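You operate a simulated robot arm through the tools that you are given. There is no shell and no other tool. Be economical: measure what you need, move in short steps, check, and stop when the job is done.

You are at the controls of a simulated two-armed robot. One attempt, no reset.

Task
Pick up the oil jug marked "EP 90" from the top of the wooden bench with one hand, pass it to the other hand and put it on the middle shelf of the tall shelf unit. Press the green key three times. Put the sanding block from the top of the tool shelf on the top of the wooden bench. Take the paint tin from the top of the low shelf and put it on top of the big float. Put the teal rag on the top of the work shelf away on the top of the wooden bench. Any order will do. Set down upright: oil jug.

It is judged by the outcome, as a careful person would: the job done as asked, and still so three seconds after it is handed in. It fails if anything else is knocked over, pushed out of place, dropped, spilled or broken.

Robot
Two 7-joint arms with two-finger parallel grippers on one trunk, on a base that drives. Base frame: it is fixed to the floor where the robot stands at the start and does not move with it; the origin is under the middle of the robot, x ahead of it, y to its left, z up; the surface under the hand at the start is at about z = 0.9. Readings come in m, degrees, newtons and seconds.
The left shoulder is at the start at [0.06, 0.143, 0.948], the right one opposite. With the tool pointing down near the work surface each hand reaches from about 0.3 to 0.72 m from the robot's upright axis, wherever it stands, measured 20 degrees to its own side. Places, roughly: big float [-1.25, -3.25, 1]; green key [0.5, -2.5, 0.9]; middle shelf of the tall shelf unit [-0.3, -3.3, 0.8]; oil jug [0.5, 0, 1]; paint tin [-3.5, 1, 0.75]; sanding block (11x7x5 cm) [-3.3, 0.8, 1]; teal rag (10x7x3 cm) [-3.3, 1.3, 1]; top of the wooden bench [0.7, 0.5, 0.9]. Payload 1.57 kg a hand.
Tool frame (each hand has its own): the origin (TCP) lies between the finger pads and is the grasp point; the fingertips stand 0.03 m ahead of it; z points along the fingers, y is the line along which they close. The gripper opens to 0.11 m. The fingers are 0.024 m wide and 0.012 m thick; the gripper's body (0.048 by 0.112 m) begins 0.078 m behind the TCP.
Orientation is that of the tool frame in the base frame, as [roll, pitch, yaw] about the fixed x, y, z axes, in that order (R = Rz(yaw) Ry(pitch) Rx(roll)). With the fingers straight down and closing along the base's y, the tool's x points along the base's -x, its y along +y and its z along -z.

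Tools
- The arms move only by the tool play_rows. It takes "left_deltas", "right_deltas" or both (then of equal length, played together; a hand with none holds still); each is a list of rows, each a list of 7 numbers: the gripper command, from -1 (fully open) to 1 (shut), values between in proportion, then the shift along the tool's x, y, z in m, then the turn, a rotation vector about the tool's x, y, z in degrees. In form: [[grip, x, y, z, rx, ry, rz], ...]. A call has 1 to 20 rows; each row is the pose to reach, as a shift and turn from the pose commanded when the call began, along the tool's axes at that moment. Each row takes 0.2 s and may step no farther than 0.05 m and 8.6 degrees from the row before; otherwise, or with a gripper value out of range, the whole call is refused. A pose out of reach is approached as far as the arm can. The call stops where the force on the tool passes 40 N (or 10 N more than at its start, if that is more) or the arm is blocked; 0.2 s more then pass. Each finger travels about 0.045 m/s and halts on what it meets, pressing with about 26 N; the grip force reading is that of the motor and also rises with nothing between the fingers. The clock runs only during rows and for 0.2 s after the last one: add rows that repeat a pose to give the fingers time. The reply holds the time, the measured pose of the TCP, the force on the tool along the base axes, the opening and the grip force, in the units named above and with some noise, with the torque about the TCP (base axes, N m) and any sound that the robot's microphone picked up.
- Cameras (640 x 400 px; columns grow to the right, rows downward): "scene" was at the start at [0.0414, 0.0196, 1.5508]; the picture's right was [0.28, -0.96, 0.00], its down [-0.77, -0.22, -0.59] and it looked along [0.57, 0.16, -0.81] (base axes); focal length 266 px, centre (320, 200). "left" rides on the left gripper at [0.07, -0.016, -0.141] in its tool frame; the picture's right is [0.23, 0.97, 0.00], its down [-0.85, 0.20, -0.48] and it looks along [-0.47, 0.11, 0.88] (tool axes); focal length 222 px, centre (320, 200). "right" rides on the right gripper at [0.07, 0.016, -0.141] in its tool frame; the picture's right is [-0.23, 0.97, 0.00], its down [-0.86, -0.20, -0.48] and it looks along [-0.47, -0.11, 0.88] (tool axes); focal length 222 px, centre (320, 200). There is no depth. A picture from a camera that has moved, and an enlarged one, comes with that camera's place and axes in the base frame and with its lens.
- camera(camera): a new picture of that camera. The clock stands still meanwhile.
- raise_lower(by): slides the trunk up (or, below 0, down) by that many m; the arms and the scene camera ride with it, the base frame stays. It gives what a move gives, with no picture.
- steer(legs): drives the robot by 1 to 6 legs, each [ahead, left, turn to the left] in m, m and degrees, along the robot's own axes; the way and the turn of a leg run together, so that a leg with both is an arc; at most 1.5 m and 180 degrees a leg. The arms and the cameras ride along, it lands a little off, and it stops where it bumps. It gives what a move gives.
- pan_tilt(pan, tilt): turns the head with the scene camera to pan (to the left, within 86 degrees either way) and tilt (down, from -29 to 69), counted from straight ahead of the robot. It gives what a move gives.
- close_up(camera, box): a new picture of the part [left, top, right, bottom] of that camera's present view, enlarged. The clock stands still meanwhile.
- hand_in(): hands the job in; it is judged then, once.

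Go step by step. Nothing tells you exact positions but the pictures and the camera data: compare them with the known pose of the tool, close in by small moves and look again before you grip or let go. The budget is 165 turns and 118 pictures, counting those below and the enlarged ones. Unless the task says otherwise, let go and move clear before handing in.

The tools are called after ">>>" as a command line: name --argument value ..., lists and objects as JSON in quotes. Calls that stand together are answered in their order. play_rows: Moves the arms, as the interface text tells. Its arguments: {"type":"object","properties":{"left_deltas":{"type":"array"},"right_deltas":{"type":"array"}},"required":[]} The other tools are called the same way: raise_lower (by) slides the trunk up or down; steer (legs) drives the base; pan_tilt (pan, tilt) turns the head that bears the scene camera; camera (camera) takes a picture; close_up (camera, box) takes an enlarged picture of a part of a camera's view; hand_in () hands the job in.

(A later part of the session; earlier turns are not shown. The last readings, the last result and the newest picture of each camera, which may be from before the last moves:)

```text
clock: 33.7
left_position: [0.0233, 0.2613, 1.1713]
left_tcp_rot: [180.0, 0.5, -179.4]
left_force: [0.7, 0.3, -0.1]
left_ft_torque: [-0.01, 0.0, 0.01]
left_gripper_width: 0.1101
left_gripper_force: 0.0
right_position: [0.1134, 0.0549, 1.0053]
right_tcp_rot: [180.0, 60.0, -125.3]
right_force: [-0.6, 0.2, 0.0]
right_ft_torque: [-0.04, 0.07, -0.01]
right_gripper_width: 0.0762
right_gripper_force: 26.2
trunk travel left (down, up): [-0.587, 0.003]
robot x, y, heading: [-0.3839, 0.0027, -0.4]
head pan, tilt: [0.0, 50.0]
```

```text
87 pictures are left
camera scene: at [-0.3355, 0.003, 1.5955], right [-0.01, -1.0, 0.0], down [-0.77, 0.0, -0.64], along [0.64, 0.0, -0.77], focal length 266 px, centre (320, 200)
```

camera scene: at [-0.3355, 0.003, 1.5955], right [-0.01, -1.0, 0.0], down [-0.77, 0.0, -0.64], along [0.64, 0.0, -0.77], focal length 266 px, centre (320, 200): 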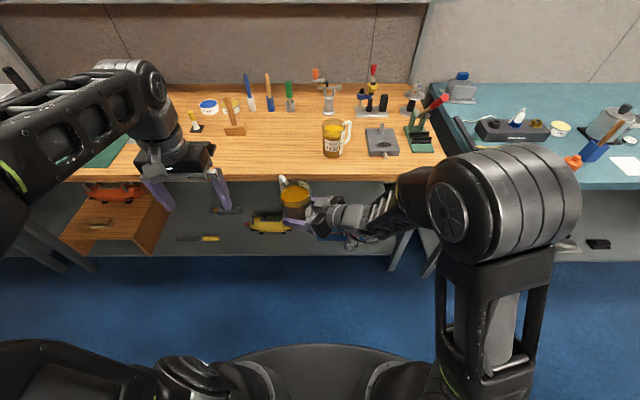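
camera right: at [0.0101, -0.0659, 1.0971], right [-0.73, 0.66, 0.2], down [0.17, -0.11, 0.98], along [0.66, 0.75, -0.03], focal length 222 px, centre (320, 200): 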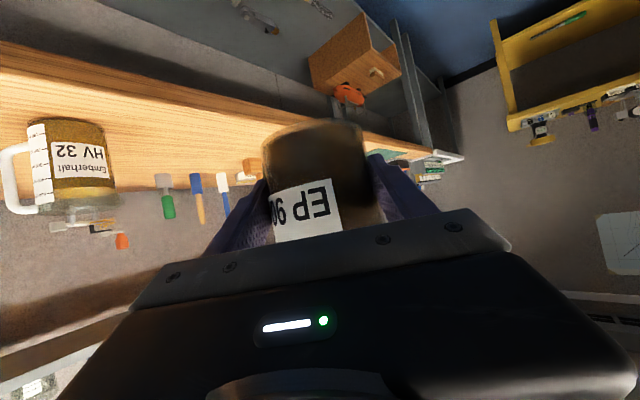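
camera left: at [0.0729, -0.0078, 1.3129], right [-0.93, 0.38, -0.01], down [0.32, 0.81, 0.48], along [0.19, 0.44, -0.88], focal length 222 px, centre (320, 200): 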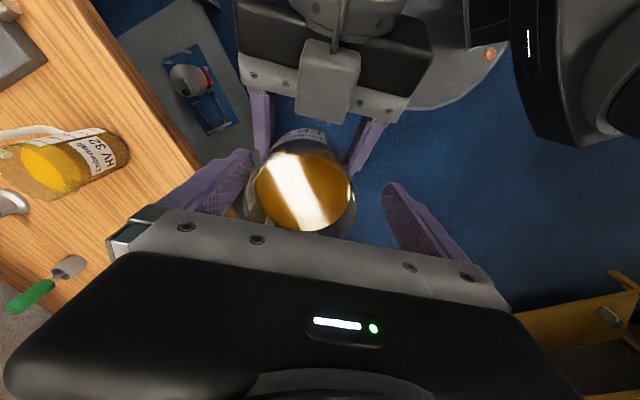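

The jug is safely in the right hand. I'll turn to face the shelf unit and drive down the aisle at about x = -0.22.

>>> steer --legs '[[0, 0, -45], [0, 0, -45]]'

>>> pan_tilt --pan 0 --tilt 30

>>> camera --camera "scene"

```text
clock: 38.2
left_position: [-0.1293, -0.4051, 1.1719]
left_tcp_rot: [179.9, 0.5, 90.2]
left_force: [0.6, 0.1, 0.0]
left_ft_torque: [-0.02, 0.0, -0.01]
left_gripper_width: 0.1098
left_gripper_force: 0.0
right_position: [-0.3381, -0.4944, 1.0068]
right_tcp_rot: [180.0, 60.0, 144.2]
right_force: [0.1, 0.1, -0.1]
right_ft_torque: [0.05, 0.07, -0.01]
right_gripper_width: 0.0759
right_gripper_force: 26.1
trunk travel left (down, up): [-0.587, 0.003]
robot x, y, heading: [-0.3885, 0.0047, -90.8]
head pan, tilt: [0.0, 50.0]
```

```text
clock: 39.1
left_position: [-0.1296, -0.4049, 1.172]
left_tcp_rot: [179.8, 0.4, 90.2]
left_force: [0.7, -0.2, -0.3]
left_ft_torque: [0.0, -0.01, 0.03]
left_gripper_width: 0.1097
left_gripper_force: 0.1
right_position: [-0.3373, -0.4943, 1.0057]
right_tcp_rot: [-179.9, 60.0, 144.3]
right_force: [0.5, -0.5, 1.0]
right_ft_torque: [0.08, 0.09, 0.02]
right_gripper_width: 0.0757
right_gripper_force: 25.8
trunk travel left (down, up): [-0.587, 0.003]
robot x, y, heading: [-0.3856, -0.0002, -90.5]
head pan, tilt: [0.0, 30.0]
```

```text
86 pictures are left
camera scene: at [-0.384, -0.0577, 1.625], right [-1.0, 0.01, 0.0], down [0.01, 0.5, -0.87], along [-0.01, -0.87, -0.5], focal length 266 px, centre (320, 200)
```

scene: 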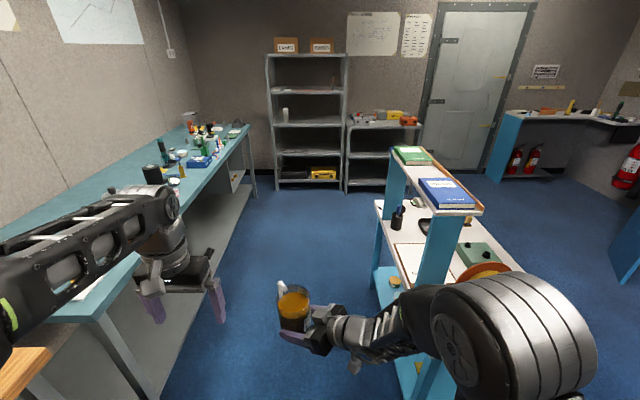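

My right elbow sticks out too far to pass the blue shelf safely. I'll bring the jug forward and to the right with the hand pointing more ahead, which tucks the elbow in.

>>> play_rows --right_deltas '[[1, 0.003, -0.008, -0.005, 1.7, 0, 1], [1, 0.008, -0.022, -0.014, 4.5, 0, 2.6], [1, 0.014, -0.04, -0.025, 8, 0, 4.6], [1, 0.021, -0.059, -0.036, 12, 0, 6.9], [1, 0.028, -0.078, -0.048, 16, 0, 9.2], [1, 0.035, -0.098, -0.06, 20, 0, 11.5], [1, 0.042, -0.117, -0.072, 24, 0, 13.8], [1, 0.048, -0.134, -0.083, 27.5, 0, 15.9], [1, 0.0523, -0.1469, -0.0905, 30.3, 0, 17.5], [1, 0.0523, -0.1469, -0.0905, 30.3, 0, 17.5]]'

>>> pan_tilt --pan -30 --tilt 45

>>> camera --camera "scene"

```text
clock: 41.3
left_position: [-0.1304, -0.4038, 1.1717]
left_tcp_rot: [179.9, 0.5, 90.2]
left_force: [0.6, 0.0, -0.3]
left_ft_torque: [0.01, 0.0, 0.01]
left_gripper_width: 0.11
left_gripper_force: 0.1
right_position: [-0.5088, -0.5519, 1.0051]
right_tcp_rot: [180.0, 60.0, 109.2]
right_force: [-0.2, -0.6, -0.8]
right_ft_torque: [0.09, 0.02, -0.01]
right_gripper_width: 0.0759
right_gripper_force: 25.6
trunk travel left (down, up): [-0.587, 0.003]
robot x, y, heading: [-0.3873, 0.0037, -90.7]
head pan, tilt: [0.0, 30.0]
```

```text
clock: 42.2
left_position: [-0.1299, -0.4036, 1.1721]
left_tcp_rot: [179.9, 0.4, 90.1]
left_force: [0.3, -0.8, 0.8]
left_ft_torque: [0.01, -0.02, 0.0]
left_gripper_width: 0.1099
left_gripper_force: 0.1
right_position: [-0.5078, -0.5521, 1.0049]
right_tcp_rot: [-180.0, 59.9, 109.3]
right_force: [0.8, 0.3, -0.5]
right_ft_torque: [0.12, 0.02, -0.01]
right_gripper_width: 0.0758
right_gripper_force: 25.9
trunk travel left (down, up): [-0.587, 0.003]
robot x, y, heading: [-0.3828, 0.006, -90.8]
head pan, tilt: [-30.0, 45.0]
```

```text
85 pictures are left
camera scene: at [-0.4245, -0.0373, 1.6025], right [-0.86, 0.51, 0.0], down [0.36, 0.61, -0.71], along [-0.36, -0.61, -0.71], focal length 266 px, centre (320, 200)
```

scene: 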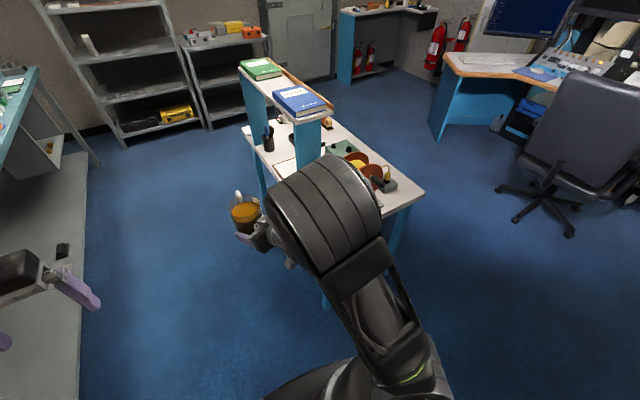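

The elbow is now well tucked. I'll shift left to x of about -0.2 and drive down the aisle.

>>> steer --legs '[[0.25, 0.19, 0.8], [0.75, 0, 0], [0.7, 0, 0]]'

>>> pan_tilt --pan 0 --tilt 35

>>> camera --camera "scene"

```text
clock: 51.5
left_position: [0.0728, -2.1057, 1.1714]
left_tcp_rot: [179.9, 0.5, 92.0]
left_force: [0.4, 0.5, 0.3]
left_ft_torque: [0.03, -0.02, 0.01]
left_gripper_width: 0.11
left_gripper_force: 0.0
right_position: [-0.3003, -2.2652, 1.0033]
right_tcp_rot: [-180.0, 60.0, 111.1]
right_force: [-0.6, -1.0, -0.5]
right_ft_torque: [0.13, 0.01, 0.0]
right_gripper_width: 0.0758
right_gripper_force: 26.1
trunk travel left (down, up): [-0.587, 0.003]
robot x, y, heading: [-0.1923, -1.7035, -89.0]
head pan, tilt: [-30.0, 45.0]
```

```text
clock: 52.4
left_position: [0.0745, -2.1058, 1.1715]
left_tcp_rot: [179.9, 0.5, 92.2]
left_force: [-1.0, -0.5, 0.5]
left_ft_torque: [-0.01, 0.03, -0.01]
left_gripper_width: 0.1101
left_gripper_force: 0.0
right_position: [-0.3001, -2.2652, 1.0039]
right_tcp_rot: [179.9, 60.0, 111.1]
right_force: [-0.6, -0.4, 0.5]
right_ft_torque: [0.13, 0.01, 0.04]
right_gripper_width: 0.0758
right_gripper_force: 26.2
trunk travel left (down, up): [-0.587, 0.003]
robot x, y, heading: [-0.194, -1.7043, -89.0]
head pan, tilt: [0.0, 35.0]
```

```text
84 pictures are left
camera scene: at [-0.1918, -1.7643, 1.6172], right [-1.0, -0.02, 0.0], down [-0.01, 0.57, -0.82], along [0.01, -0.82, -0.57], focal length 266 px, centre (320, 200)
```

scene: 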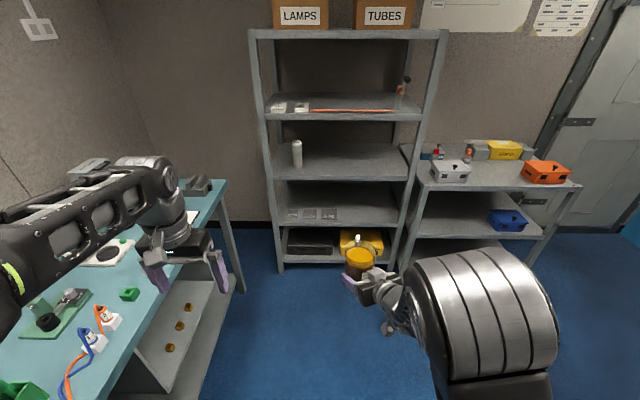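

The middle shelf board is clear in its right half, with its front edge near y = -3.14. I'll tuck the left hand back, drive closer, then lower the trunk.

>>> play_rows --left_deltas '[[-1, 0.03, 0.01, 0, 0, 0, 0], [-1, 0.06, 0.02, 0, 0, 0, 0], [-1, 0.09, 0.03, 0, 0, 0, 0], [-1, 0.11, 0.03, 0, 0, 0, 0]]'

>>> steer --legs '[[0.68, 0, -1]]'

>>> raise_lower --by -0.125

>>> camera --camera "scene"

```text
clock: 53.4
left_position: [0.1008, -1.9944, 1.1724]
left_tcp_rot: [179.9, 0.5, 92.0]
left_force: [0.1, 0.0, 0.2]
left_ft_torque: [0.0, 0.01, 0.03]
left_gripper_width: 0.1097
left_gripper_force: 0.0
right_position: [-0.3006, -2.2646, 1.0049]
right_tcp_rot: [180.0, 60.0, 111.0]
right_force: [-0.1, 0.4, -0.2]
right_ft_torque: [0.13, 0.05, 0.01]
right_gripper_width: 0.0757
right_gripper_force: 25.8
trunk travel left (down, up): [-0.587, 0.003]
robot x, y, heading: [-0.1926, -1.7035, -88.8]
head pan, tilt: [0.0, 35.0]
```

```text
clock: 57.2
left_position: [0.0936, -2.6973, 1.1714]
left_tcp_rot: [179.9, 0.5, 90.3]
left_force: [0.3, -0.4, 0.0]
left_ft_torque: [-0.03, 0.0, -0.03]
left_gripper_width: 0.11
left_gripper_force: 0.0
right_position: [-0.3135, -2.9543, 1.0055]
right_tcp_rot: [180.0, 60.0, 109.3]
right_force: [0.7, -0.2, 0.0]
right_ft_torque: [0.11, 0.03, 0.03]
right_gripper_width: 0.0762
right_gripper_force: 25.8
trunk travel left (down, up): [-0.587, 0.003]
robot x, y, heading: [-0.1917, -2.3967, -90.8]
head pan, tilt: [0.0, 35.0]
```

```text
clock: 58.8
left_position: [0.0941, -2.6962, 1.0469]
left_tcp_rot: [179.9, 0.5, 90.3]
left_force: [-0.2, -0.3, -0.3]
left_ft_torque: [-0.04, -0.01, -0.01]
left_gripper_width: 0.1101
left_gripper_force: 0.1
right_position: [-0.3138, -2.9537, 0.8789]
right_tcp_rot: [180.0, 59.9, 109.3]
right_force: [0.4, -0.2, -0.3]
right_ft_torque: [0.12, 0.03, 0.02]
right_gripper_width: 0.0757
right_gripper_force: 25.9
trunk travel left (down, up): [-0.462, 0.128]
robot x, y, heading: [-0.1939, -2.3988, -90.7]
head pan, tilt: [0.0, 35.0]
```

```text
83 pictures are left
camera scene: at [-0.191, -2.4567, 1.4923], right [-1.0, 0.01, 0.0], down [0.01, 0.57, -0.82], along [-0.01, -0.82, -0.57], focal length 266 px, centre (320, 200)
```

scene: 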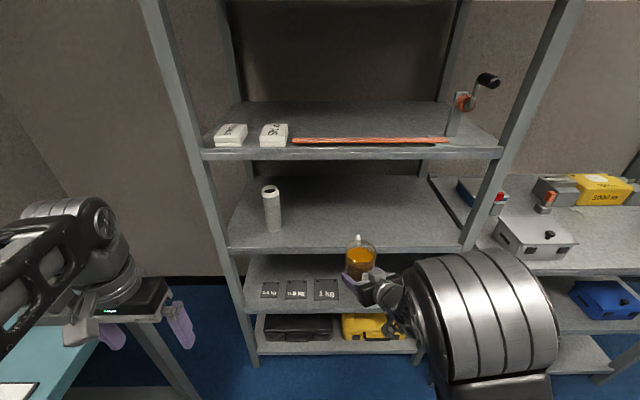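

The middle board is at z ≈ 0.79 with its front edge near y -3.16, and the jug base is about 4 cm above it. I'll drive the jug in over the shelf.

>>> steer --legs '[[0.31, 0, 0]]'

>>> camera --camera "scene"

>>> camera --camera "right"

```text
clock: 60.0
left_position: [0.0928, -2.7759, 1.0462]
left_tcp_rot: [180.0, 0.5, 90.2]
left_force: [-0.3, -0.3, 0.2]
left_ft_torque: [-0.01, 0.0, 0.03]
left_gripper_width: 0.11
left_gripper_force: 0.1
right_position: [-0.314, -3.0301, 0.8765]
right_tcp_rot: [180.0, 59.6, 109.5]
right_force: [-0.3, 1.0, -4.8]
right_ft_torque: [-0.08, -0.05, 0.0]
right_gripper_width: 0.0767
right_gripper_force: 25.7
trunk travel left (down, up): [-0.462, 0.128]
robot x, y, heading: [-0.1915, -2.474, -90.5]
head pan, tilt: [0.0, 35.0]
stopped in leg 1: the force on the tool passed its limit at 71 N (the readings are from after the stop); the commanded pose is now the measured one
```

```text
82 pictures are left
camera scene: at [-0.1918, -2.5368, 1.492], right [-1.0, 0.01, 0.0], down [0.01, 0.57, -0.82], along [-0.01, -0.82, -0.57], focal length 266 px, centre (320, 200)
```

scene: 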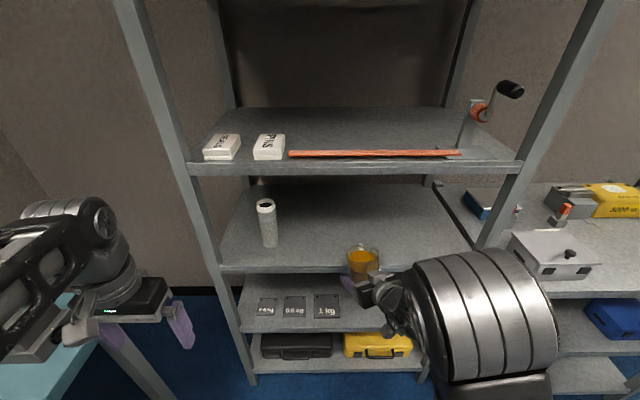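

```text
81 pictures are left
camera right: at [-0.3506, -2.8775, 0.8885], right [0.96, 0.22, 0.2], down [-0.18, -0.09, 0.98], along [0.23, -0.97, -0.04], focal length 222 px, centre (320, 200)
```

right: 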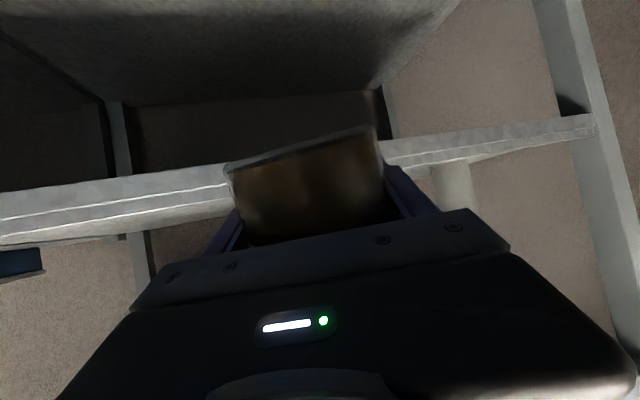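

The jug touched the shelf's front edge and was pushed back in the grip, so I need to see its state closely.

>>> close_up --camera "scene" --box '[315, 220, 411, 300]'

>>> close_up --camera "right" --box '[180, 100, 440, 262]'

```text
5.00 times, centred on (363, 260) of scene
camera zoom: at [-0.1918, -2.5368, 1.492], right [-1.0, 0.01, 0.0], down [0.01, 0.57, -0.82], along [-0.01, -0.82, -0.57], focal length 1329 px, centre (105, -100)
```

zoom: 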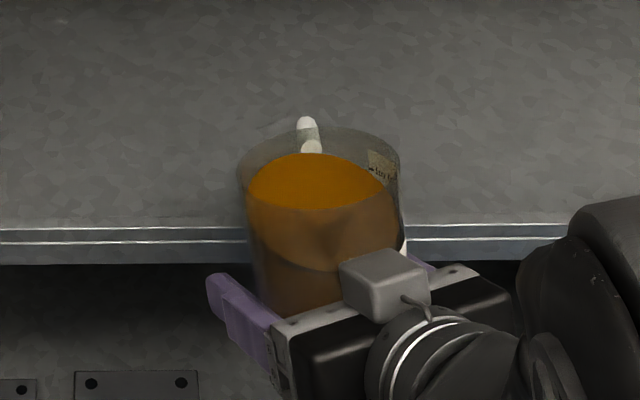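

```text
2.46 times, centred on (310, 181) of right
camera zoom: at [-0.3506, -2.8775, 0.8885], right [0.96, 0.22, 0.2], down [-0.18, -0.09, 0.98], along [0.23, -0.97, -0.04], focal length 547 px, centre (345, 247)
```

zoom: 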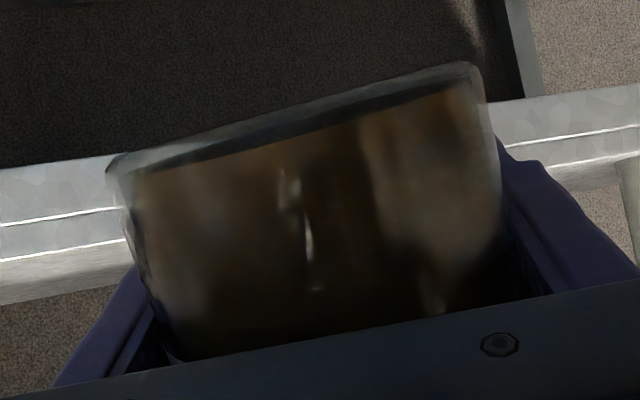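

The jug base was slightly below the board's top; the board top looks nearer 0.86 and the edge nearer y -3.08. The jug is still upright, so I'll back off a little, raise and look.

>>> steer --legs '[[-0.06, 0, 0]]'

>>> raise_lower --by 0.08

>>> camera --camera "right"

>>> close_up --camera "scene" --box '[300, 200, 428, 280]'

```text
clock: 60.9
left_position: [0.0932, -2.7156, 1.0473]
left_tcp_rot: [179.9, 0.5, 90.1]
left_force: [0.3, 0.0, -0.8]
left_ft_torque: [-0.01, 0.0, -0.02]
left_gripper_width: 0.1102
left_gripper_force: 0.0
right_position: [-0.312, -2.9701, 0.878]
right_tcp_rot: [179.9, 59.9, 109.6]
right_force: [0.0, 0.7, -4.2]
right_ft_torque: [-0.08, -0.03, -0.02]
right_gripper_width: 0.0763
right_gripper_force: 25.5
trunk travel left (down, up): [-0.462, 0.128]
robot x, y, heading: [-0.1916, -2.4186, -90.6]
head pan, tilt: [0.0, 35.0]
```

```text
clock: 62.1
left_position: [0.0954, -2.716, 1.1272]
left_tcp_rot: [179.9, 0.5, 90.1]
left_force: [-0.4, 0.4, 0.4]
left_ft_torque: [0.0, 0.0, -0.04]
left_gripper_width: 0.1101
left_gripper_force: 0.1
right_position: [-0.3117, -2.9721, 0.9579]
right_tcp_rot: [179.8, 59.7, 109.6]
right_force: [-0.3, 0.0, -4.8]
right_ft_torque: [-0.08, -0.05, -0.02]
right_gripper_width: 0.0761
right_gripper_force: 26.3
trunk travel left (down, up): [-0.542, 0.048]
robot x, y, heading: [-0.191, -2.4202, -90.8]
head pan, tilt: [0.0, 35.0]
```

```text
78 pictures are left
camera right: at [-0.3497, -2.8186, 0.969], right [0.96, 0.22, 0.2], down [-0.18, -0.08, 0.98], along [0.23, -0.97, -0.04], focal length 222 px, centre (320, 200)
```

right: 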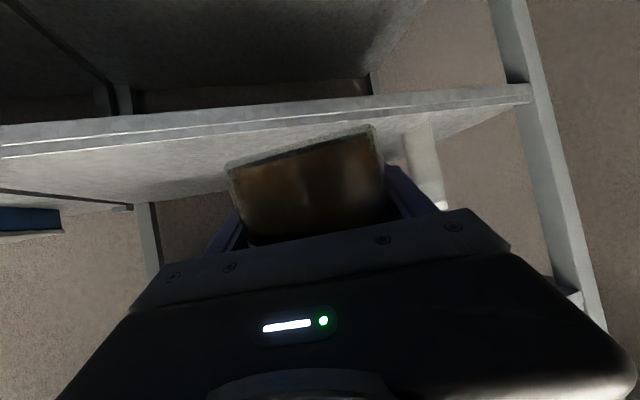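

```text
5.00 times, centred on (364, 240) of scene
camera zoom: at [-0.1913, -2.4776, 1.5722], right [-1.0, 0.01, 0.0], down [0.01, 0.57, -0.82], along [-0.01, -0.82, -0.57], focal length 1329 px, centre (100, 0)
```

zoom: 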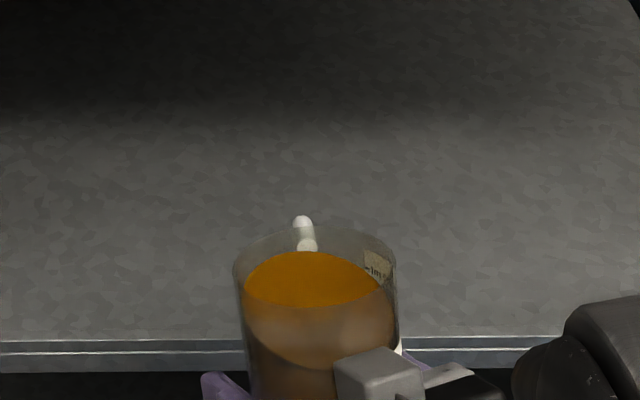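

The jug has slid back along the tilted fingers, so its base now sits only about 1.7 cm below the TCP and the fingertips would touch the shelf first. I'll back off and let the left hand hold it from above while the right takes a better grip.

>>> steer --legs '[[-0.4, 0, 0]]'

>>> raise_lower --by 0.046

>>> play_rows --right_deltas '[[1, 0.002, 0.015, 0.002, 0, 0, 0], [1, 0.004, 0.033, 0.005, 0, 0, 0], [1, 0.007, 0.053, 0.008, 0, 0, 0], [1, 0.01, 0.073, 0.011, 0, 0, 0], [1, 0.012, 0.092, 0.014, 0, 0, 0], [1, 0.014, 0.104, 0.0158, 0, 0, 0], [1, 0.014, 0.104, 0.0158, 0, 0, 0]]'

>>> pan_tilt --pan 0 --tilt 50

>>> camera --camera "scene"

```text
clock: 64.6
left_position: [0.0996, -2.3201, 1.1275]
left_tcp_rot: [179.9, 0.5, 90.3]
left_force: [0.7, 0.6, -0.3]
left_ft_torque: [-0.01, 0.01, -0.01]
left_gripper_width: 0.1101
left_gripper_force: 0.1
right_position: [-0.3083, -2.575, 0.957]
right_tcp_rot: [179.9, 59.8, 109.7]
right_force: [-0.9, 1.1, -4.1]
right_ft_torque: [-0.07, -0.07, 0.0]
right_gripper_width: 0.0758
right_gripper_force: 26.5
trunk travel left (down, up): [-0.542, 0.048]
robot x, y, heading: [-0.1895, -2.0225, -90.7]
head pan, tilt: [0.0, 35.0]
```

```text
clock: 65.5
left_position: [0.0998, -2.3204, 1.1733]
left_tcp_rot: [179.8, 0.5, 90.2]
left_force: [0.4, 0.1, 0.5]
left_ft_torque: [-0.02, -0.03, 0.05]
left_gripper_width: 0.1102
left_gripper_force: 0.0
right_position: [-0.3074, -2.576, 1.003]
right_tcp_rot: [179.8, 59.7, 109.6]
right_force: [-1.4, 0.7, -4.8]
right_ft_torque: [-0.06, -0.04, -0.01]
right_gripper_width: 0.0757
right_gripper_force: 26.0
trunk travel left (down, up): [-0.588, 0.002]
robot x, y, heading: [-0.1859, -2.0216, -90.8]
head pan, tilt: [0.0, 35.0]
```

```text
clock: 67.0
left_position: [0.0996, -2.321, 1.173]
left_tcp_rot: [179.9, 0.5, 90.3]
left_force: [0.6, 0.1, -0.6]
left_ft_torque: [-0.03, -0.03, 0.03]
left_gripper_width: 0.1102
left_gripper_force: 0.0
right_position: [-0.2061, -2.5465, 0.9844]
right_tcp_rot: [179.8, 59.8, 109.6]
right_force: [0.1, 1.0, -5.1]
right_ft_torque: [-0.03, -0.05, 0.0]
right_gripper_width: 0.0761
right_gripper_force: 25.9
trunk travel left (down, up): [-0.588, 0.002]
robot x, y, heading: [-0.1856, -2.0236, -90.7]
head pan, tilt: [0.0, 35.0]
```

```text
clock: 67.8
left_position: [0.0986, -2.32, 1.1732]
left_tcp_rot: [179.9, 0.5, 90.3]
left_force: [0.2, 0.1, -0.1]
left_ft_torque: [-0.01, -0.01, 0.0]
left_gripper_width: 0.1102
left_gripper_force: 0.1
right_position: [-0.207, -2.5461, 0.9844]
right_tcp_rot: [179.8, 59.7, 109.6]
right_force: [-0.1, -0.2, -5.1]
right_ft_torque: [-0.04, -0.04, 0.0]
right_gripper_width: 0.0759
right_gripper_force: 26.6
trunk travel left (down, up): [-0.588, 0.002]
robot x, y, heading: [-0.1866, -2.0215, -90.7]
head pan, tilt: [0.0, 50.0]
```

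```text
76 pictures are left
camera scene: at [-0.1863, -2.07, 1.5966], right [-1.0, 0.01, 0.0], down [0.01, 0.77, -0.64], along [-0.01, -0.64, -0.77], focal length 266 px, centre (320, 200)
```

scene: 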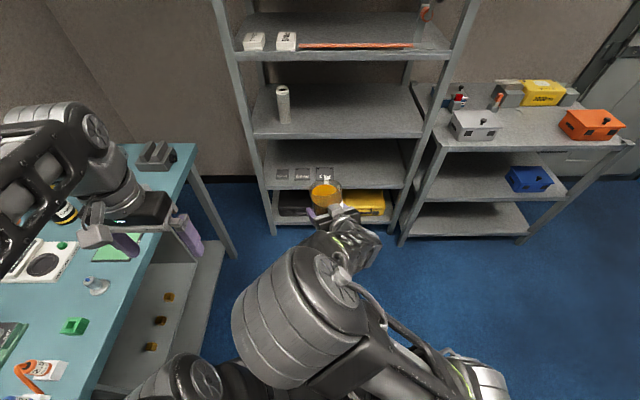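

The right elbow now sits in the middle where the left arm must come. I'll swing the right hand to point more from the side (about 55° again), keeping the jug in place.

>>> play_rows --right_deltas '[[1, 0.0, 0.002, -0.001, -2.5, 0, -1.4], [1, 0.001, 0.006, -0.002, -6.5, 0, -3.8], [1, 0.002, 0.01, -0.003, -11, 0, -6.3], [1, 0.002, 0.014, -0.004, -15.5, 0, -8.9], [1, 0.003, 0.018, -0.005, -20, 0, -11.5], [1, 0.004, 0.022, -0.006, -24.5, 0, -14], [1, 0.004, 0.025, -0.007, -28.5, 0, -16.5], [1, 0.004, 0.025, -0.007, -30.3, 0, -17.5], [1, 0.004, 0.025, -0.007, -30.3, 0, -17.5]]'

>>> camera --camera "scene"

>>> camera --camera "right"

```text
clock: 69.8
left_position: [0.0977, -2.3197, 1.1734]
left_tcp_rot: [179.9, 0.6, 90.4]
left_force: [0.0, -0.8, 0.4]
left_ft_torque: [-0.01, -0.02, -0.01]
left_gripper_width: 0.11
left_gripper_force: 0.0
right_position: [-0.1849, -2.5305, 0.9834]
right_tcp_rot: [179.6, 59.8, 144.6]
right_force: [-0.1, 0.8, -5.5]
right_ft_torque: [-0.03, -0.04, 0.02]
right_gripper_width: 0.076
right_gripper_force: 25.6
trunk travel left (down, up): [-0.588, 0.002]
robot x, y, heading: [-0.184, -2.027, -90.6]
head pan, tilt: [0.0, 50.0]
```

```text
75 pictures are left
camera scene: at [-0.1862, -2.0699, 1.5965], right [-1.0, 0.01, 0.0], down [0.01, 0.77, -0.64], along [-0.01, -0.64, -0.77], focal length 266 px, centre (320, 200)
```

scene: 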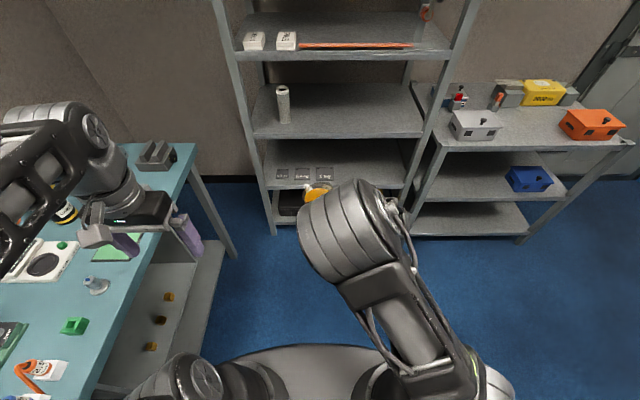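

```text
74 pictures are left
camera right: at [-0.304, -2.4274, 0.9944], right [0.65, 0.73, 0.2], down [-0.1, -0.17, 0.98], along [0.75, -0.66, -0.04], focal length 222 px, centre (320, 200)
```

right: 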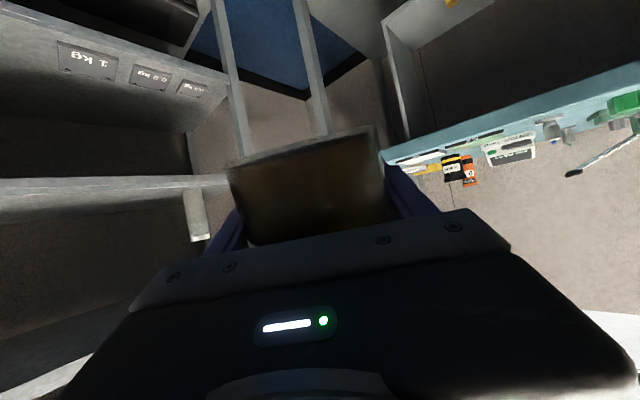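

Working from the bottom edge in the right camera, the jug base is 2.5 cm below the TCP, about level with the fingertips. That means I can set it down directly without a regrasp, so I'll swing the hand back and extend it forward.

>>> play_rows --right_deltas '[[1, 0.0, -0.002, -0.001, 2.5, 0, 1.4], [1, 0.001, -0.006, -0.002, 6.5, 0, 3.8], [1, 0.002, -0.01, -0.003, 11, 0, 6.3], [1, 0.002, -0.014, -0.004, 15.5, 0, 8.9], [1, 0.003, -0.018, -0.005, 20, 0, 11.5], [1, 0.004, -0.022, -0.006, 24.5, 0, 14], [1, 0.004, -0.025, -0.007, 28.5, 0, 16.5], [1, 0.004, -0.025, -0.007, 30.3, 0, 17.5], [1, 0.004, -0.025, -0.007, 30.3, 0, 17.5]]'

>>> play_rows --right_deltas '[[1, -0.004, -0.012, 0.002, 0, 0, 0], [1, -0.01, -0.03, 0.006, 0, 0, 0], [1, -0.016, -0.05, 0.01, 0, 0, 0], [1, -0.022, -0.07, 0.014, 0, 0, 0], [1, -0.028, -0.09, 0.018, 0, 0, 0], [1, -0.034, -0.108, 0.022, 0, 0, 0], [1, -0.0375, -0.12, 0.025, 0, 0, 0], [1, -0.0375, -0.12, 0.025, 0, 0, 0]]'

>>> raise_lower --by -0.1

>>> camera --camera "right"

>>> camera --camera "scene"

```text
clock: 71.8
left_position: [0.0984, -2.3199, 1.1728]
left_tcp_rot: [179.9, 0.5, 90.3]
left_force: [1.2, 0.9, 1.0]
left_ft_torque: [0.02, 0.01, 0.02]
left_gripper_width: 0.11
left_gripper_force: 0.1
right_position: [-0.2076, -2.5461, 0.9839]
right_tcp_rot: [179.8, 59.8, 109.7]
right_force: [0.0, 0.4, -4.6]
right_ft_torque: [-0.05, -0.05, 0.02]
right_gripper_width: 0.0757
right_gripper_force: 25.9
trunk travel left (down, up): [-0.588, 0.002]
robot x, y, heading: [-0.187, -2.0236, -90.7]
head pan, tilt: [0.0, 50.0]
```

```text
clock: 73.6
left_position: [0.099, -2.3209, 1.1732]
left_tcp_rot: [179.9, 0.5, 90.4]
left_force: [-0.4, -0.4, -0.4]
left_ft_torque: [0.02, -0.04, 0.02]
left_gripper_width: 0.1099
left_gripper_force: 0.0
right_position: [-0.3061, -2.6244, 1.0044]
right_tcp_rot: [179.7, 59.6, 109.5]
right_force: [-0.2, -0.3, -4.8]
right_ft_torque: [-0.05, -0.04, 0.0]
right_gripper_width: 0.076
right_gripper_force: 26.0
trunk travel left (down, up): [-0.588, 0.002]
robot x, y, heading: [-0.1833, -2.0199, -90.5]
head pan, tilt: [0.0, 50.0]
```

```text
clock: 75.0
left_position: [0.0991, -2.3197, 1.0724]
left_tcp_rot: [179.9, 0.5, 90.4]
left_force: [-0.8, -0.2, 0.0]
left_ft_torque: [-0.01, -0.01, -0.01]
left_gripper_width: 0.11
left_gripper_force: 0.0
right_position: [-0.3061, -2.6245, 0.9022]
right_tcp_rot: [179.9, 59.7, 109.7]
right_force: [0.6, -0.8, -5.3]
right_ft_torque: [-0.06, -0.06, 0.04]
right_gripper_width: 0.0761
right_gripper_force: 26.5
trunk travel left (down, up): [-0.488, 0.102]
robot x, y, heading: [-0.1897, -2.0217, -90.7]
head pan, tilt: [0.0, 50.0]
```

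```text
73 pictures are left
camera right: at [-0.3432, -2.4712, 0.9151], right [0.95, 0.22, 0.2], down [-0.18, -0.08, 0.98], along [0.23, -0.97, -0.04], focal length 222 px, centre (320, 200)
```

right: 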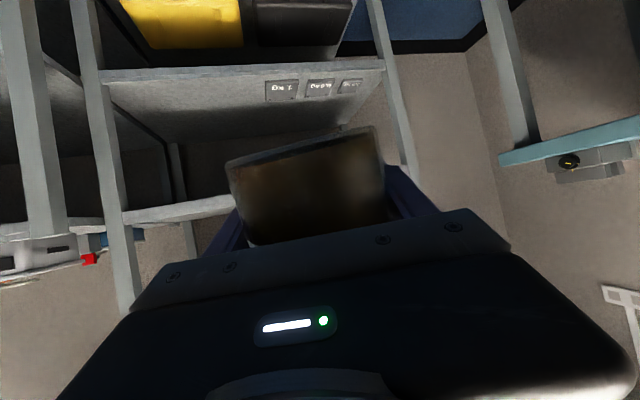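

```text
72 pictures are left
camera scene: at [-0.1864, -2.0699, 1.4966], right [-1.0, 0.01, 0.0], down [0.01, 0.77, -0.64], along [-0.01, -0.64, -0.77], focal length 266 px, centre (320, 200)
```

scene: 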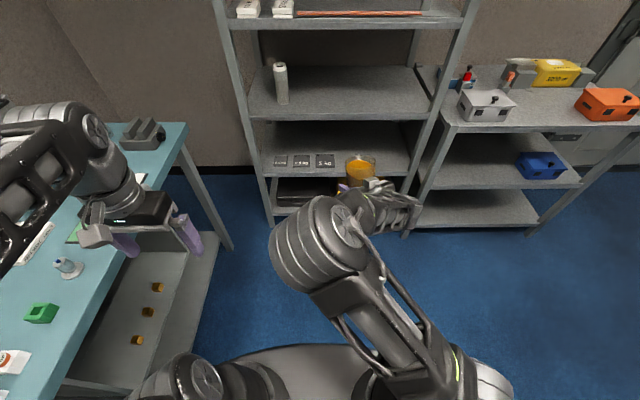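

There's about 4 cm of margin over the board. I'll raise another 2 cm, drive most of the way and check before entering.

>>> raise_lower --by 0.02

>>> steer --legs '[[0.42, 0, 0]]'

>>> camera --camera "right"

```text
clock: 75.6
left_position: [0.0977, -2.3205, 1.0928]
left_tcp_rot: [179.9, 0.5, 90.3]
left_force: [-0.4, 0.1, 0.3]
left_ft_torque: [0.03, 0.02, 0.0]
left_gripper_width: 0.1101
left_gripper_force: 0.1
right_position: [-0.3064, -2.6235, 0.923]
right_tcp_rot: [179.8, 59.7, 109.5]
right_force: [-0.3, 0.3, -4.4]
right_ft_torque: [-0.07, -0.03, 0.05]
right_gripper_width: 0.0757
right_gripper_force: 26.5
trunk travel left (down, up): [-0.508, 0.082]
robot x, y, heading: [-0.1851, -2.018, -90.5]
head pan, tilt: [0.0, 50.0]
```

```text
clock: 78.2
left_position: [0.0908, -2.7454, 1.0922]
left_tcp_rot: [180.0, 0.6, 90.0]
left_force: [0.8, -0.2, 0.0]
left_ft_torque: [-0.03, 0.0, 0.02]
left_gripper_width: 0.11
left_gripper_force: 0.0
right_position: [-0.3154, -3.0469, 0.9244]
right_tcp_rot: [179.8, 59.8, 109.3]
right_force: [-0.3, 0.4, -5.9]
right_ft_torque: [-0.08, -0.08, 0.03]
right_gripper_width: 0.0757
right_gripper_force: 26.0
trunk travel left (down, up): [-0.508, 0.082]
robot x, y, heading: [-0.1939, -2.4453, -90.9]
head pan, tilt: [0.0, 50.0]
```

```text
71 pictures are left
camera right: at [-0.3519, -2.8938, 0.9346], right [0.96, 0.22, 0.2], down [-0.18, -0.08, 0.98], along [0.23, -0.97, -0.04], focal length 222 px, centre (320, 200)
```

right: 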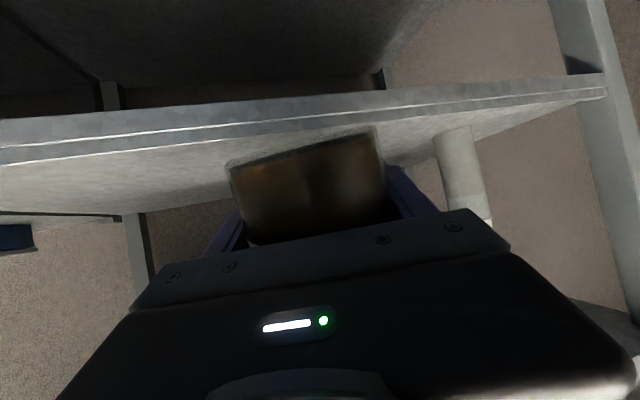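

The base is about 5 cm above the board with nothing in the way. I'll drive in 0.23 m.

>>> steer --legs '[[0.23, 0, 0]]'

>>> raise_lower --by -0.03

>>> camera --camera "right"

>>> camera --camera "scene"

```text
clock: 80.0
left_position: [0.0864, -2.9754, 1.092]
left_tcp_rot: [180.0, 0.5, 90.0]
left_force: [0.4, 0.4, -0.5]
left_ft_torque: [0.03, 0.03, 0.01]
left_gripper_width: 0.1097
left_gripper_force: 0.1
right_position: [-0.3198, -3.2769, 0.9223]
right_tcp_rot: [179.8, 59.8, 109.2]
right_force: [-0.1, -0.4, -5.0]
right_ft_torque: [-0.09, -0.05, 0.03]
right_gripper_width: 0.0761
right_gripper_force: 26.1
trunk travel left (down, up): [-0.508, 0.082]
robot x, y, heading: [-0.1998, -2.6724, -91.1]
head pan, tilt: [0.0, 50.0]
```

```text
clock: 80.7
left_position: [0.087, -2.9747, 1.0639]
left_tcp_rot: [179.9, 0.4, 89.9]
left_force: [-0.4, -0.2, -0.5]
left_ft_torque: [0.0, 0.04, -0.01]
left_gripper_width: 0.11
left_gripper_force: 0.1
right_position: [-0.3196, -3.2782, 0.8928]
right_tcp_rot: [179.8, 59.6, 109.3]
right_force: [-0.6, 0.3, -5.1]
right_ft_torque: [-0.05, -0.03, 0.02]
right_gripper_width: 0.0758
right_gripper_force: 26.0
trunk travel left (down, up): [-0.478, 0.112]
robot x, y, heading: [-0.1964, -2.6743, -91.1]
head pan, tilt: [0.0, 50.0]
```

```text
70 pictures are left
camera right: at [-0.356, -3.1235, 0.9048], right [0.96, 0.22, 0.2], down [-0.18, -0.08, 0.98], along [0.23, -0.97, -0.04], focal length 222 px, centre (320, 200)
```

right: 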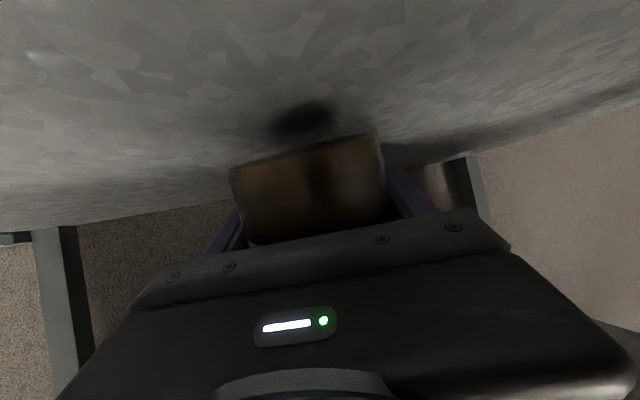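

```text
69 pictures are left
camera scene: at [-0.1968, -2.7233, 1.4865], right [-1.0, 0.02, 0.0], down [0.01, 0.77, -0.64], along [-0.01, -0.64, -0.77], focal length 266 px, centre (320, 200)
```

scene: 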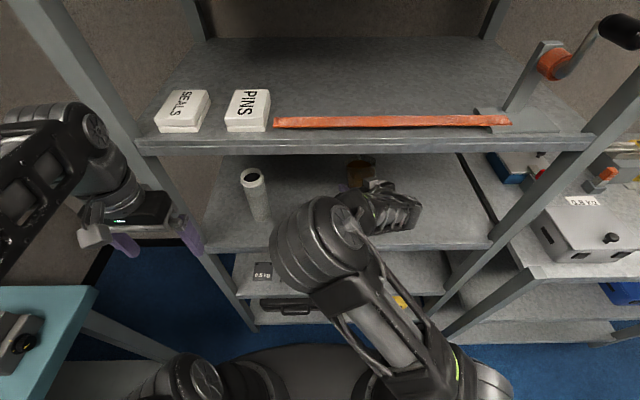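

The jug is over the board with its shadow close beneath. I'll lower in small steps, watching the force.

>>> play_rows --right_deltas '[[1, 0.0043, 0, 0.0025, 0, 0, 0], [1, 0.0087, 0, 0.005, 0, 0, 0], [1, 0.013, 0, 0.0075, 0, 0, 0], [1, 0.0173, 0, 0.01, 0, 0, 0], [1, 0.0173, 0, 0.01, 0, 0, 0]]'

>>> camera --camera "right"

```text
clock: 81.6
left_position: [0.0864, -2.9742, 1.0631]
left_tcp_rot: [179.9, 0.5, 90.0]
left_force: [0.4, 0.0, 0.6]
left_ft_torque: [0.0, -0.01, 0.01]
left_gripper_width: 0.11
left_gripper_force: 0.0
right_position: [-0.3201, -3.2801, 0.8832]
right_tcp_rot: [180.0, 60.9, 109.2]
right_force: [-0.2, 0.0, 14.7]
right_ft_torque: [-0.08, 0.01, 0.0]
right_gripper_width: 0.0759
right_gripper_force: 26.2
trunk travel left (down, up): [-0.478, 0.112]
robot x, y, heading: [-0.1951, -2.6754, -90.8]
head pan, tilt: [0.0, 50.0]
stopped in row 4 (right hand): the force on the tool passed its limit at 42 N (the readings are from after the stop); the commanded pose is now the measured one
```

```text
68 pictures are left
camera right: at [-0.3561, -3.1257, 0.8926], right [0.96, 0.22, 0.2], down [-0.19, -0.06, 0.98], along [0.23, -0.97, -0.02], focal length 222 px, centre (320, 200)
```

right: 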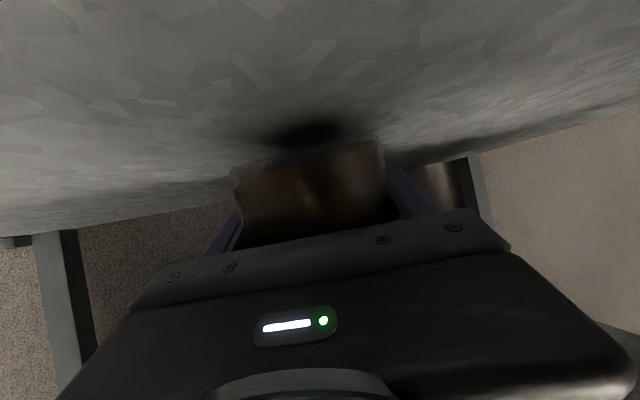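

Contact at TCP z 0.883; the jug shifted slightly up in the grip, so its base is on the board. I'll open the fingers slowly.

>>> play_rows --right_deltas '[[0.4, 0, 0, 0, 0, 0, 0], [0.3, 0, 0, 0, 0, 0, 0], [0, 0, 0, 0, 0, 0, 0], [-0.5, 0, 0, 0, 0, 0, 0], [-1, 0, 0, 0, 0, 0, 0], [-1, 0, 0, 0, 0, 0, 0]]'

>>> camera --camera "right"

```text
clock: 83.0
left_position: [0.0859, -2.9748, 1.0635]
left_tcp_rot: [179.9, 0.5, 89.9]
left_force: [-0.3, 1.0, -0.2]
left_ft_torque: [-0.01, 0.01, 0.01]
left_gripper_width: 0.11
left_gripper_force: 0.1
right_position: [-0.3216, -3.2783, 0.8805]
right_tcp_rot: [179.9, 60.3, 109.1]
right_force: [0.0, 0.8, 0.4]
right_ft_torque: [-0.05, 0.0, -0.03]
right_gripper_width: 0.1098
right_gripper_force: 0.1
trunk travel left (down, up): [-0.478, 0.112]
robot x, y, heading: [-0.191, -2.6737, -90.9]
head pan, tilt: [0.0, 50.0]
```

```text
67 pictures are left
camera right: at [-0.3564, -3.1246, 0.8904], right [0.96, 0.22, 0.2], down [-0.19, -0.07, 0.98], along [0.23, -0.97, -0.03], focal length 222 px, centre (320, 200)
```

right: 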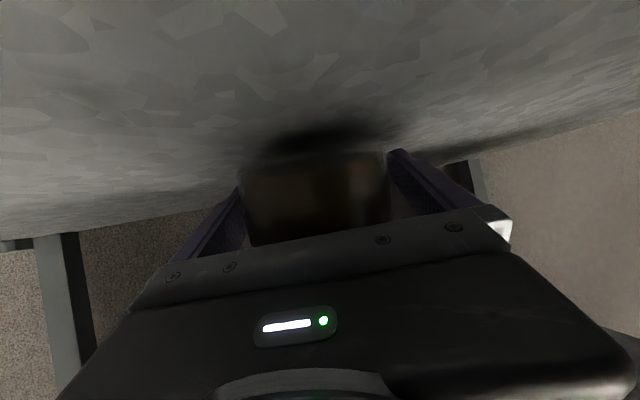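

The jug stands on the shelf, released. I'll withdraw the fingers straight back along their horizontal direction.

>>> play_rows --right_deltas '[[-1, 0.006, 0, -0.012, 0, 0, 0], [-1, 0.0135, 0, -0.0255, 0, 0, 0], [-1, 0.0235, 0, -0.043, 0, 0, 0], [-1, 0.0335, 0, -0.06, 0, 0, 0], [-1, 0.0435, 0, -0.078, 0, 0, 0], [-1, 0.0535, 0, -0.095, 0, 0, 0], [-1, 0.063, 0, -0.1126, 0, 0, 0], [-1, 0.072, 0, -0.13, 0, 0, 0], [-1, 0.072, 0, -0.13, 0, 0, 0]]'

>>> camera --camera "right"

>>> camera --camera "scene"

```text
clock: 85.0
left_position: [0.0863, -2.974, 1.0632]
left_tcp_rot: [179.9, 0.5, 89.9]
left_force: [0.0, -0.3, 0.9]
left_ft_torque: [0.02, 0.01, 0.0]
left_gripper_width: 0.1101
left_gripper_force: 0.1
right_position: [-0.374, -3.1792, 0.8766]
right_tcp_rot: [179.9, 60.3, 109.3]
right_force: [-0.4, 0.5, 0.2]
right_ft_torque: [0.03, -0.01, 0.02]
right_gripper_width: 0.1099
right_gripper_force: 0.1
right hand out of reach, approached as far as the arm can: row 6, 7, 8, 9
trunk travel left (down, up): [-0.478, 0.112]
robot x, y, heading: [-0.1971, -2.6756, -91.0]
head pan, tilt: [0.0, 50.0]
```

```text
66 pictures are left
camera right: at [-0.4102, -3.0252, 0.8878], right [0.96, 0.22, 0.2], down [-0.19, -0.07, 0.98], along [0.23, -0.97, -0.03], focal length 222 px, centre (320, 200)
```

right: 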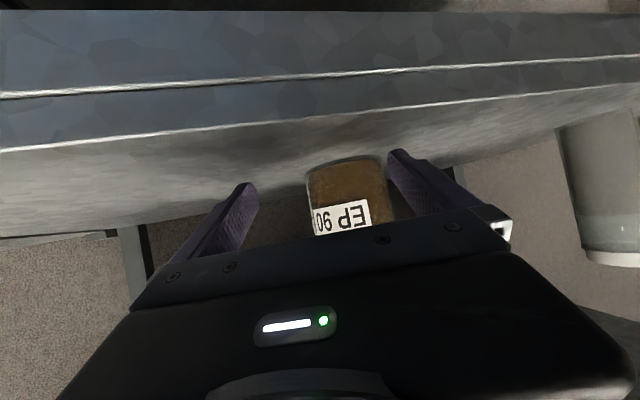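

```text
65 pictures are left
camera scene: at [-0.1965, -2.7226, 1.4866], right [-1.0, 0.02, 0.0], down [0.01, 0.77, -0.64], along [-0.01, -0.64, -0.77], focal length 266 px, centre (320, 200)
```

scene: 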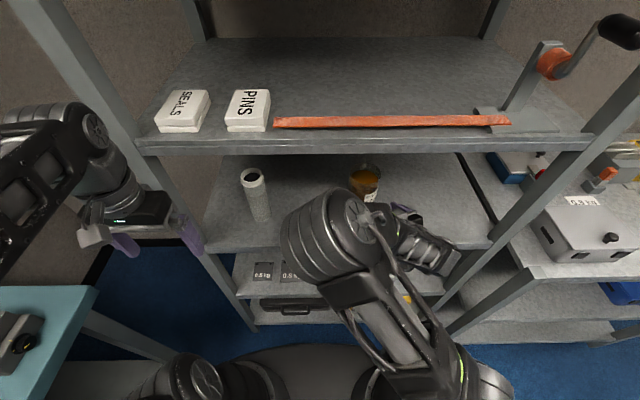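

The jug stands upright on the middle shelf. I'll back straight out, then look left at the teal bench for the green key.

>>> steer --legs '[[-0.3, 0, 0]]'

>>> pan_tilt --pan 45 --tilt 45

>>> camera --camera "scene"

```text
clock: 86.3
left_position: [0.0882, -2.8804, 1.0636]
left_tcp_rot: [179.9, 0.4, 89.9]
left_force: [0.1, -0.8, -0.3]
left_ft_torque: [0.03, -0.01, 0.0]
left_gripper_width: 0.11
left_gripper_force: 0.1
right_position: [-0.3707, -3.0941, 0.8883]
right_tcp_rot: [179.9, 62.3, 109.1]
right_force: [-0.4, 0.6, -0.3]
right_ft_torque: [-0.01, -0.01, 0.0]
right_gripper_width: 0.1099
right_gripper_force: 0.1
trunk travel left (down, up): [-0.478, 0.112]
robot x, y, heading: [-0.1959, -2.5787, -91.0]
head pan, tilt: [0.0, 50.0]
stopped in leg 1: the force on the tool passed its limit at 131 N (the readings are from after the stop); the commanded pose is now the measured one
```

```text
clock: 87.4
left_position: [0.0878, -2.8807, 1.0639]
left_tcp_rot: [179.9, 0.5, 89.9]
left_force: [0.0, 0.5, -0.4]
left_ft_torque: [0.0, 0.0, 0.01]
left_gripper_width: 0.1098
left_gripper_force: 0.0
right_position: [-0.3715, -3.0925, 0.8889]
right_tcp_rot: [-179.9, 62.2, 109.1]
right_force: [1.1, 0.8, -0.2]
right_ft_torque: [0.0, 0.02, 0.01]
right_gripper_width: 0.1099
right_gripper_force: 0.0
trunk travel left (down, up): [-0.478, 0.112]
robot x, y, heading: [-0.1989, -2.5802, -91.1]
head pan, tilt: [45.0, 45.0]
```

```text
64 pictures are left
camera scene: at [-0.1372, -2.6094, 1.4935], right [-0.72, -0.69, 0.0], down [-0.49, 0.51, -0.71], along [0.49, -0.51, -0.71], focal length 266 px, centre (320, 200)
```

scene: 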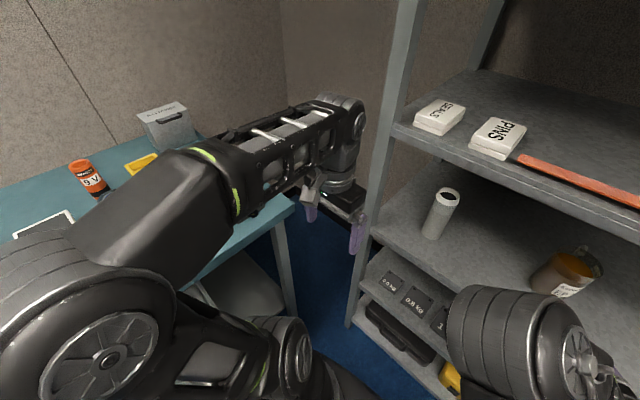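

Something caught on backing out, most likely the low fingertips on the board's front edge. The jug still stands, so I'll raise 6 cm and then back off.

>>> raise_lower --by 0.06

>>> steer --legs '[[-0.12, 0, 0]]'

>>> pan_tilt --pan 0 --tilt 40

>>> camera --camera "scene"

```text
clock: 88.4
left_position: [0.0883, -2.8799, 1.1236]
left_tcp_rot: [179.9, 0.5, 89.9]
left_force: [0.8, 0.4, -0.9]
left_ft_torque: [-0.01, -0.01, 0.0]
left_gripper_width: 0.11
left_gripper_force: 0.1
right_position: [-0.3717, -3.093, 0.948]
right_tcp_rot: [179.9, 62.3, 109.1]
right_force: [0.9, 0.9, 0.2]
right_ft_torque: [0.01, 0.01, 0.02]
right_gripper_width: 0.1101
right_gripper_force: 0.1
trunk travel left (down, up): [-0.538, 0.052]
robot x, y, heading: [-0.1943, -2.5797, -90.9]
head pan, tilt: [45.0, 45.0]
```

```text
clock: 89.6
left_position: [0.0905, -2.7616, 1.1241]
left_tcp_rot: [179.9, 0.6, 90.0]
left_force: [0.0, 0.2, 0.2]
left_ft_torque: [-0.02, 0.03, 0.03]
left_gripper_width: 0.1101
left_gripper_force: 0.1
right_position: [-0.3693, -2.9759, 0.949]
right_tcp_rot: [-180.0, 62.4, 109.1]
right_force: [0.3, 0.4, 1.5]
right_ft_torque: [0.02, -0.01, 0.01]
right_gripper_width: 0.11
right_gripper_force: 0.1
trunk travel left (down, up): [-0.538, 0.052]
robot x, y, heading: [-0.1891, -2.4682, -90.9]
head pan, tilt: [45.0, 45.0]
```

```text
clock: 90.7
left_position: [0.0908, -2.7636, 1.1231]
left_tcp_rot: [179.9, 0.5, 90.0]
left_force: [0.6, -0.5, 0.6]
left_ft_torque: [0.01, -0.03, 0.0]
left_gripper_width: 0.1102
left_gripper_force: 0.0
right_position: [-0.3704, -2.9773, 0.9474]
right_tcp_rot: [180.0, 62.3, 109.1]
right_force: [-0.1, 0.8, 0.2]
right_ft_torque: [-0.02, -0.02, 0.0]
right_gripper_width: 0.1098
right_gripper_force: 0.1
trunk travel left (down, up): [-0.538, 0.052]
robot x, y, heading: [-0.1947, -2.4643, -90.9]
head pan, tilt: [0.0, 40.0]
```

```text
63 pictures are left
camera scene: at [-0.1931, -2.5195, 1.5607], right [-1.0, 0.02, 0.0], down [0.01, 0.64, -0.77], along [-0.01, -0.77, -0.64], focal length 266 px, centre (320, 200)
```

scene: 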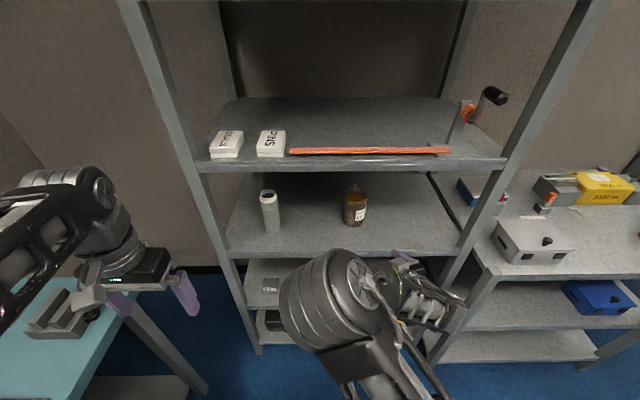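

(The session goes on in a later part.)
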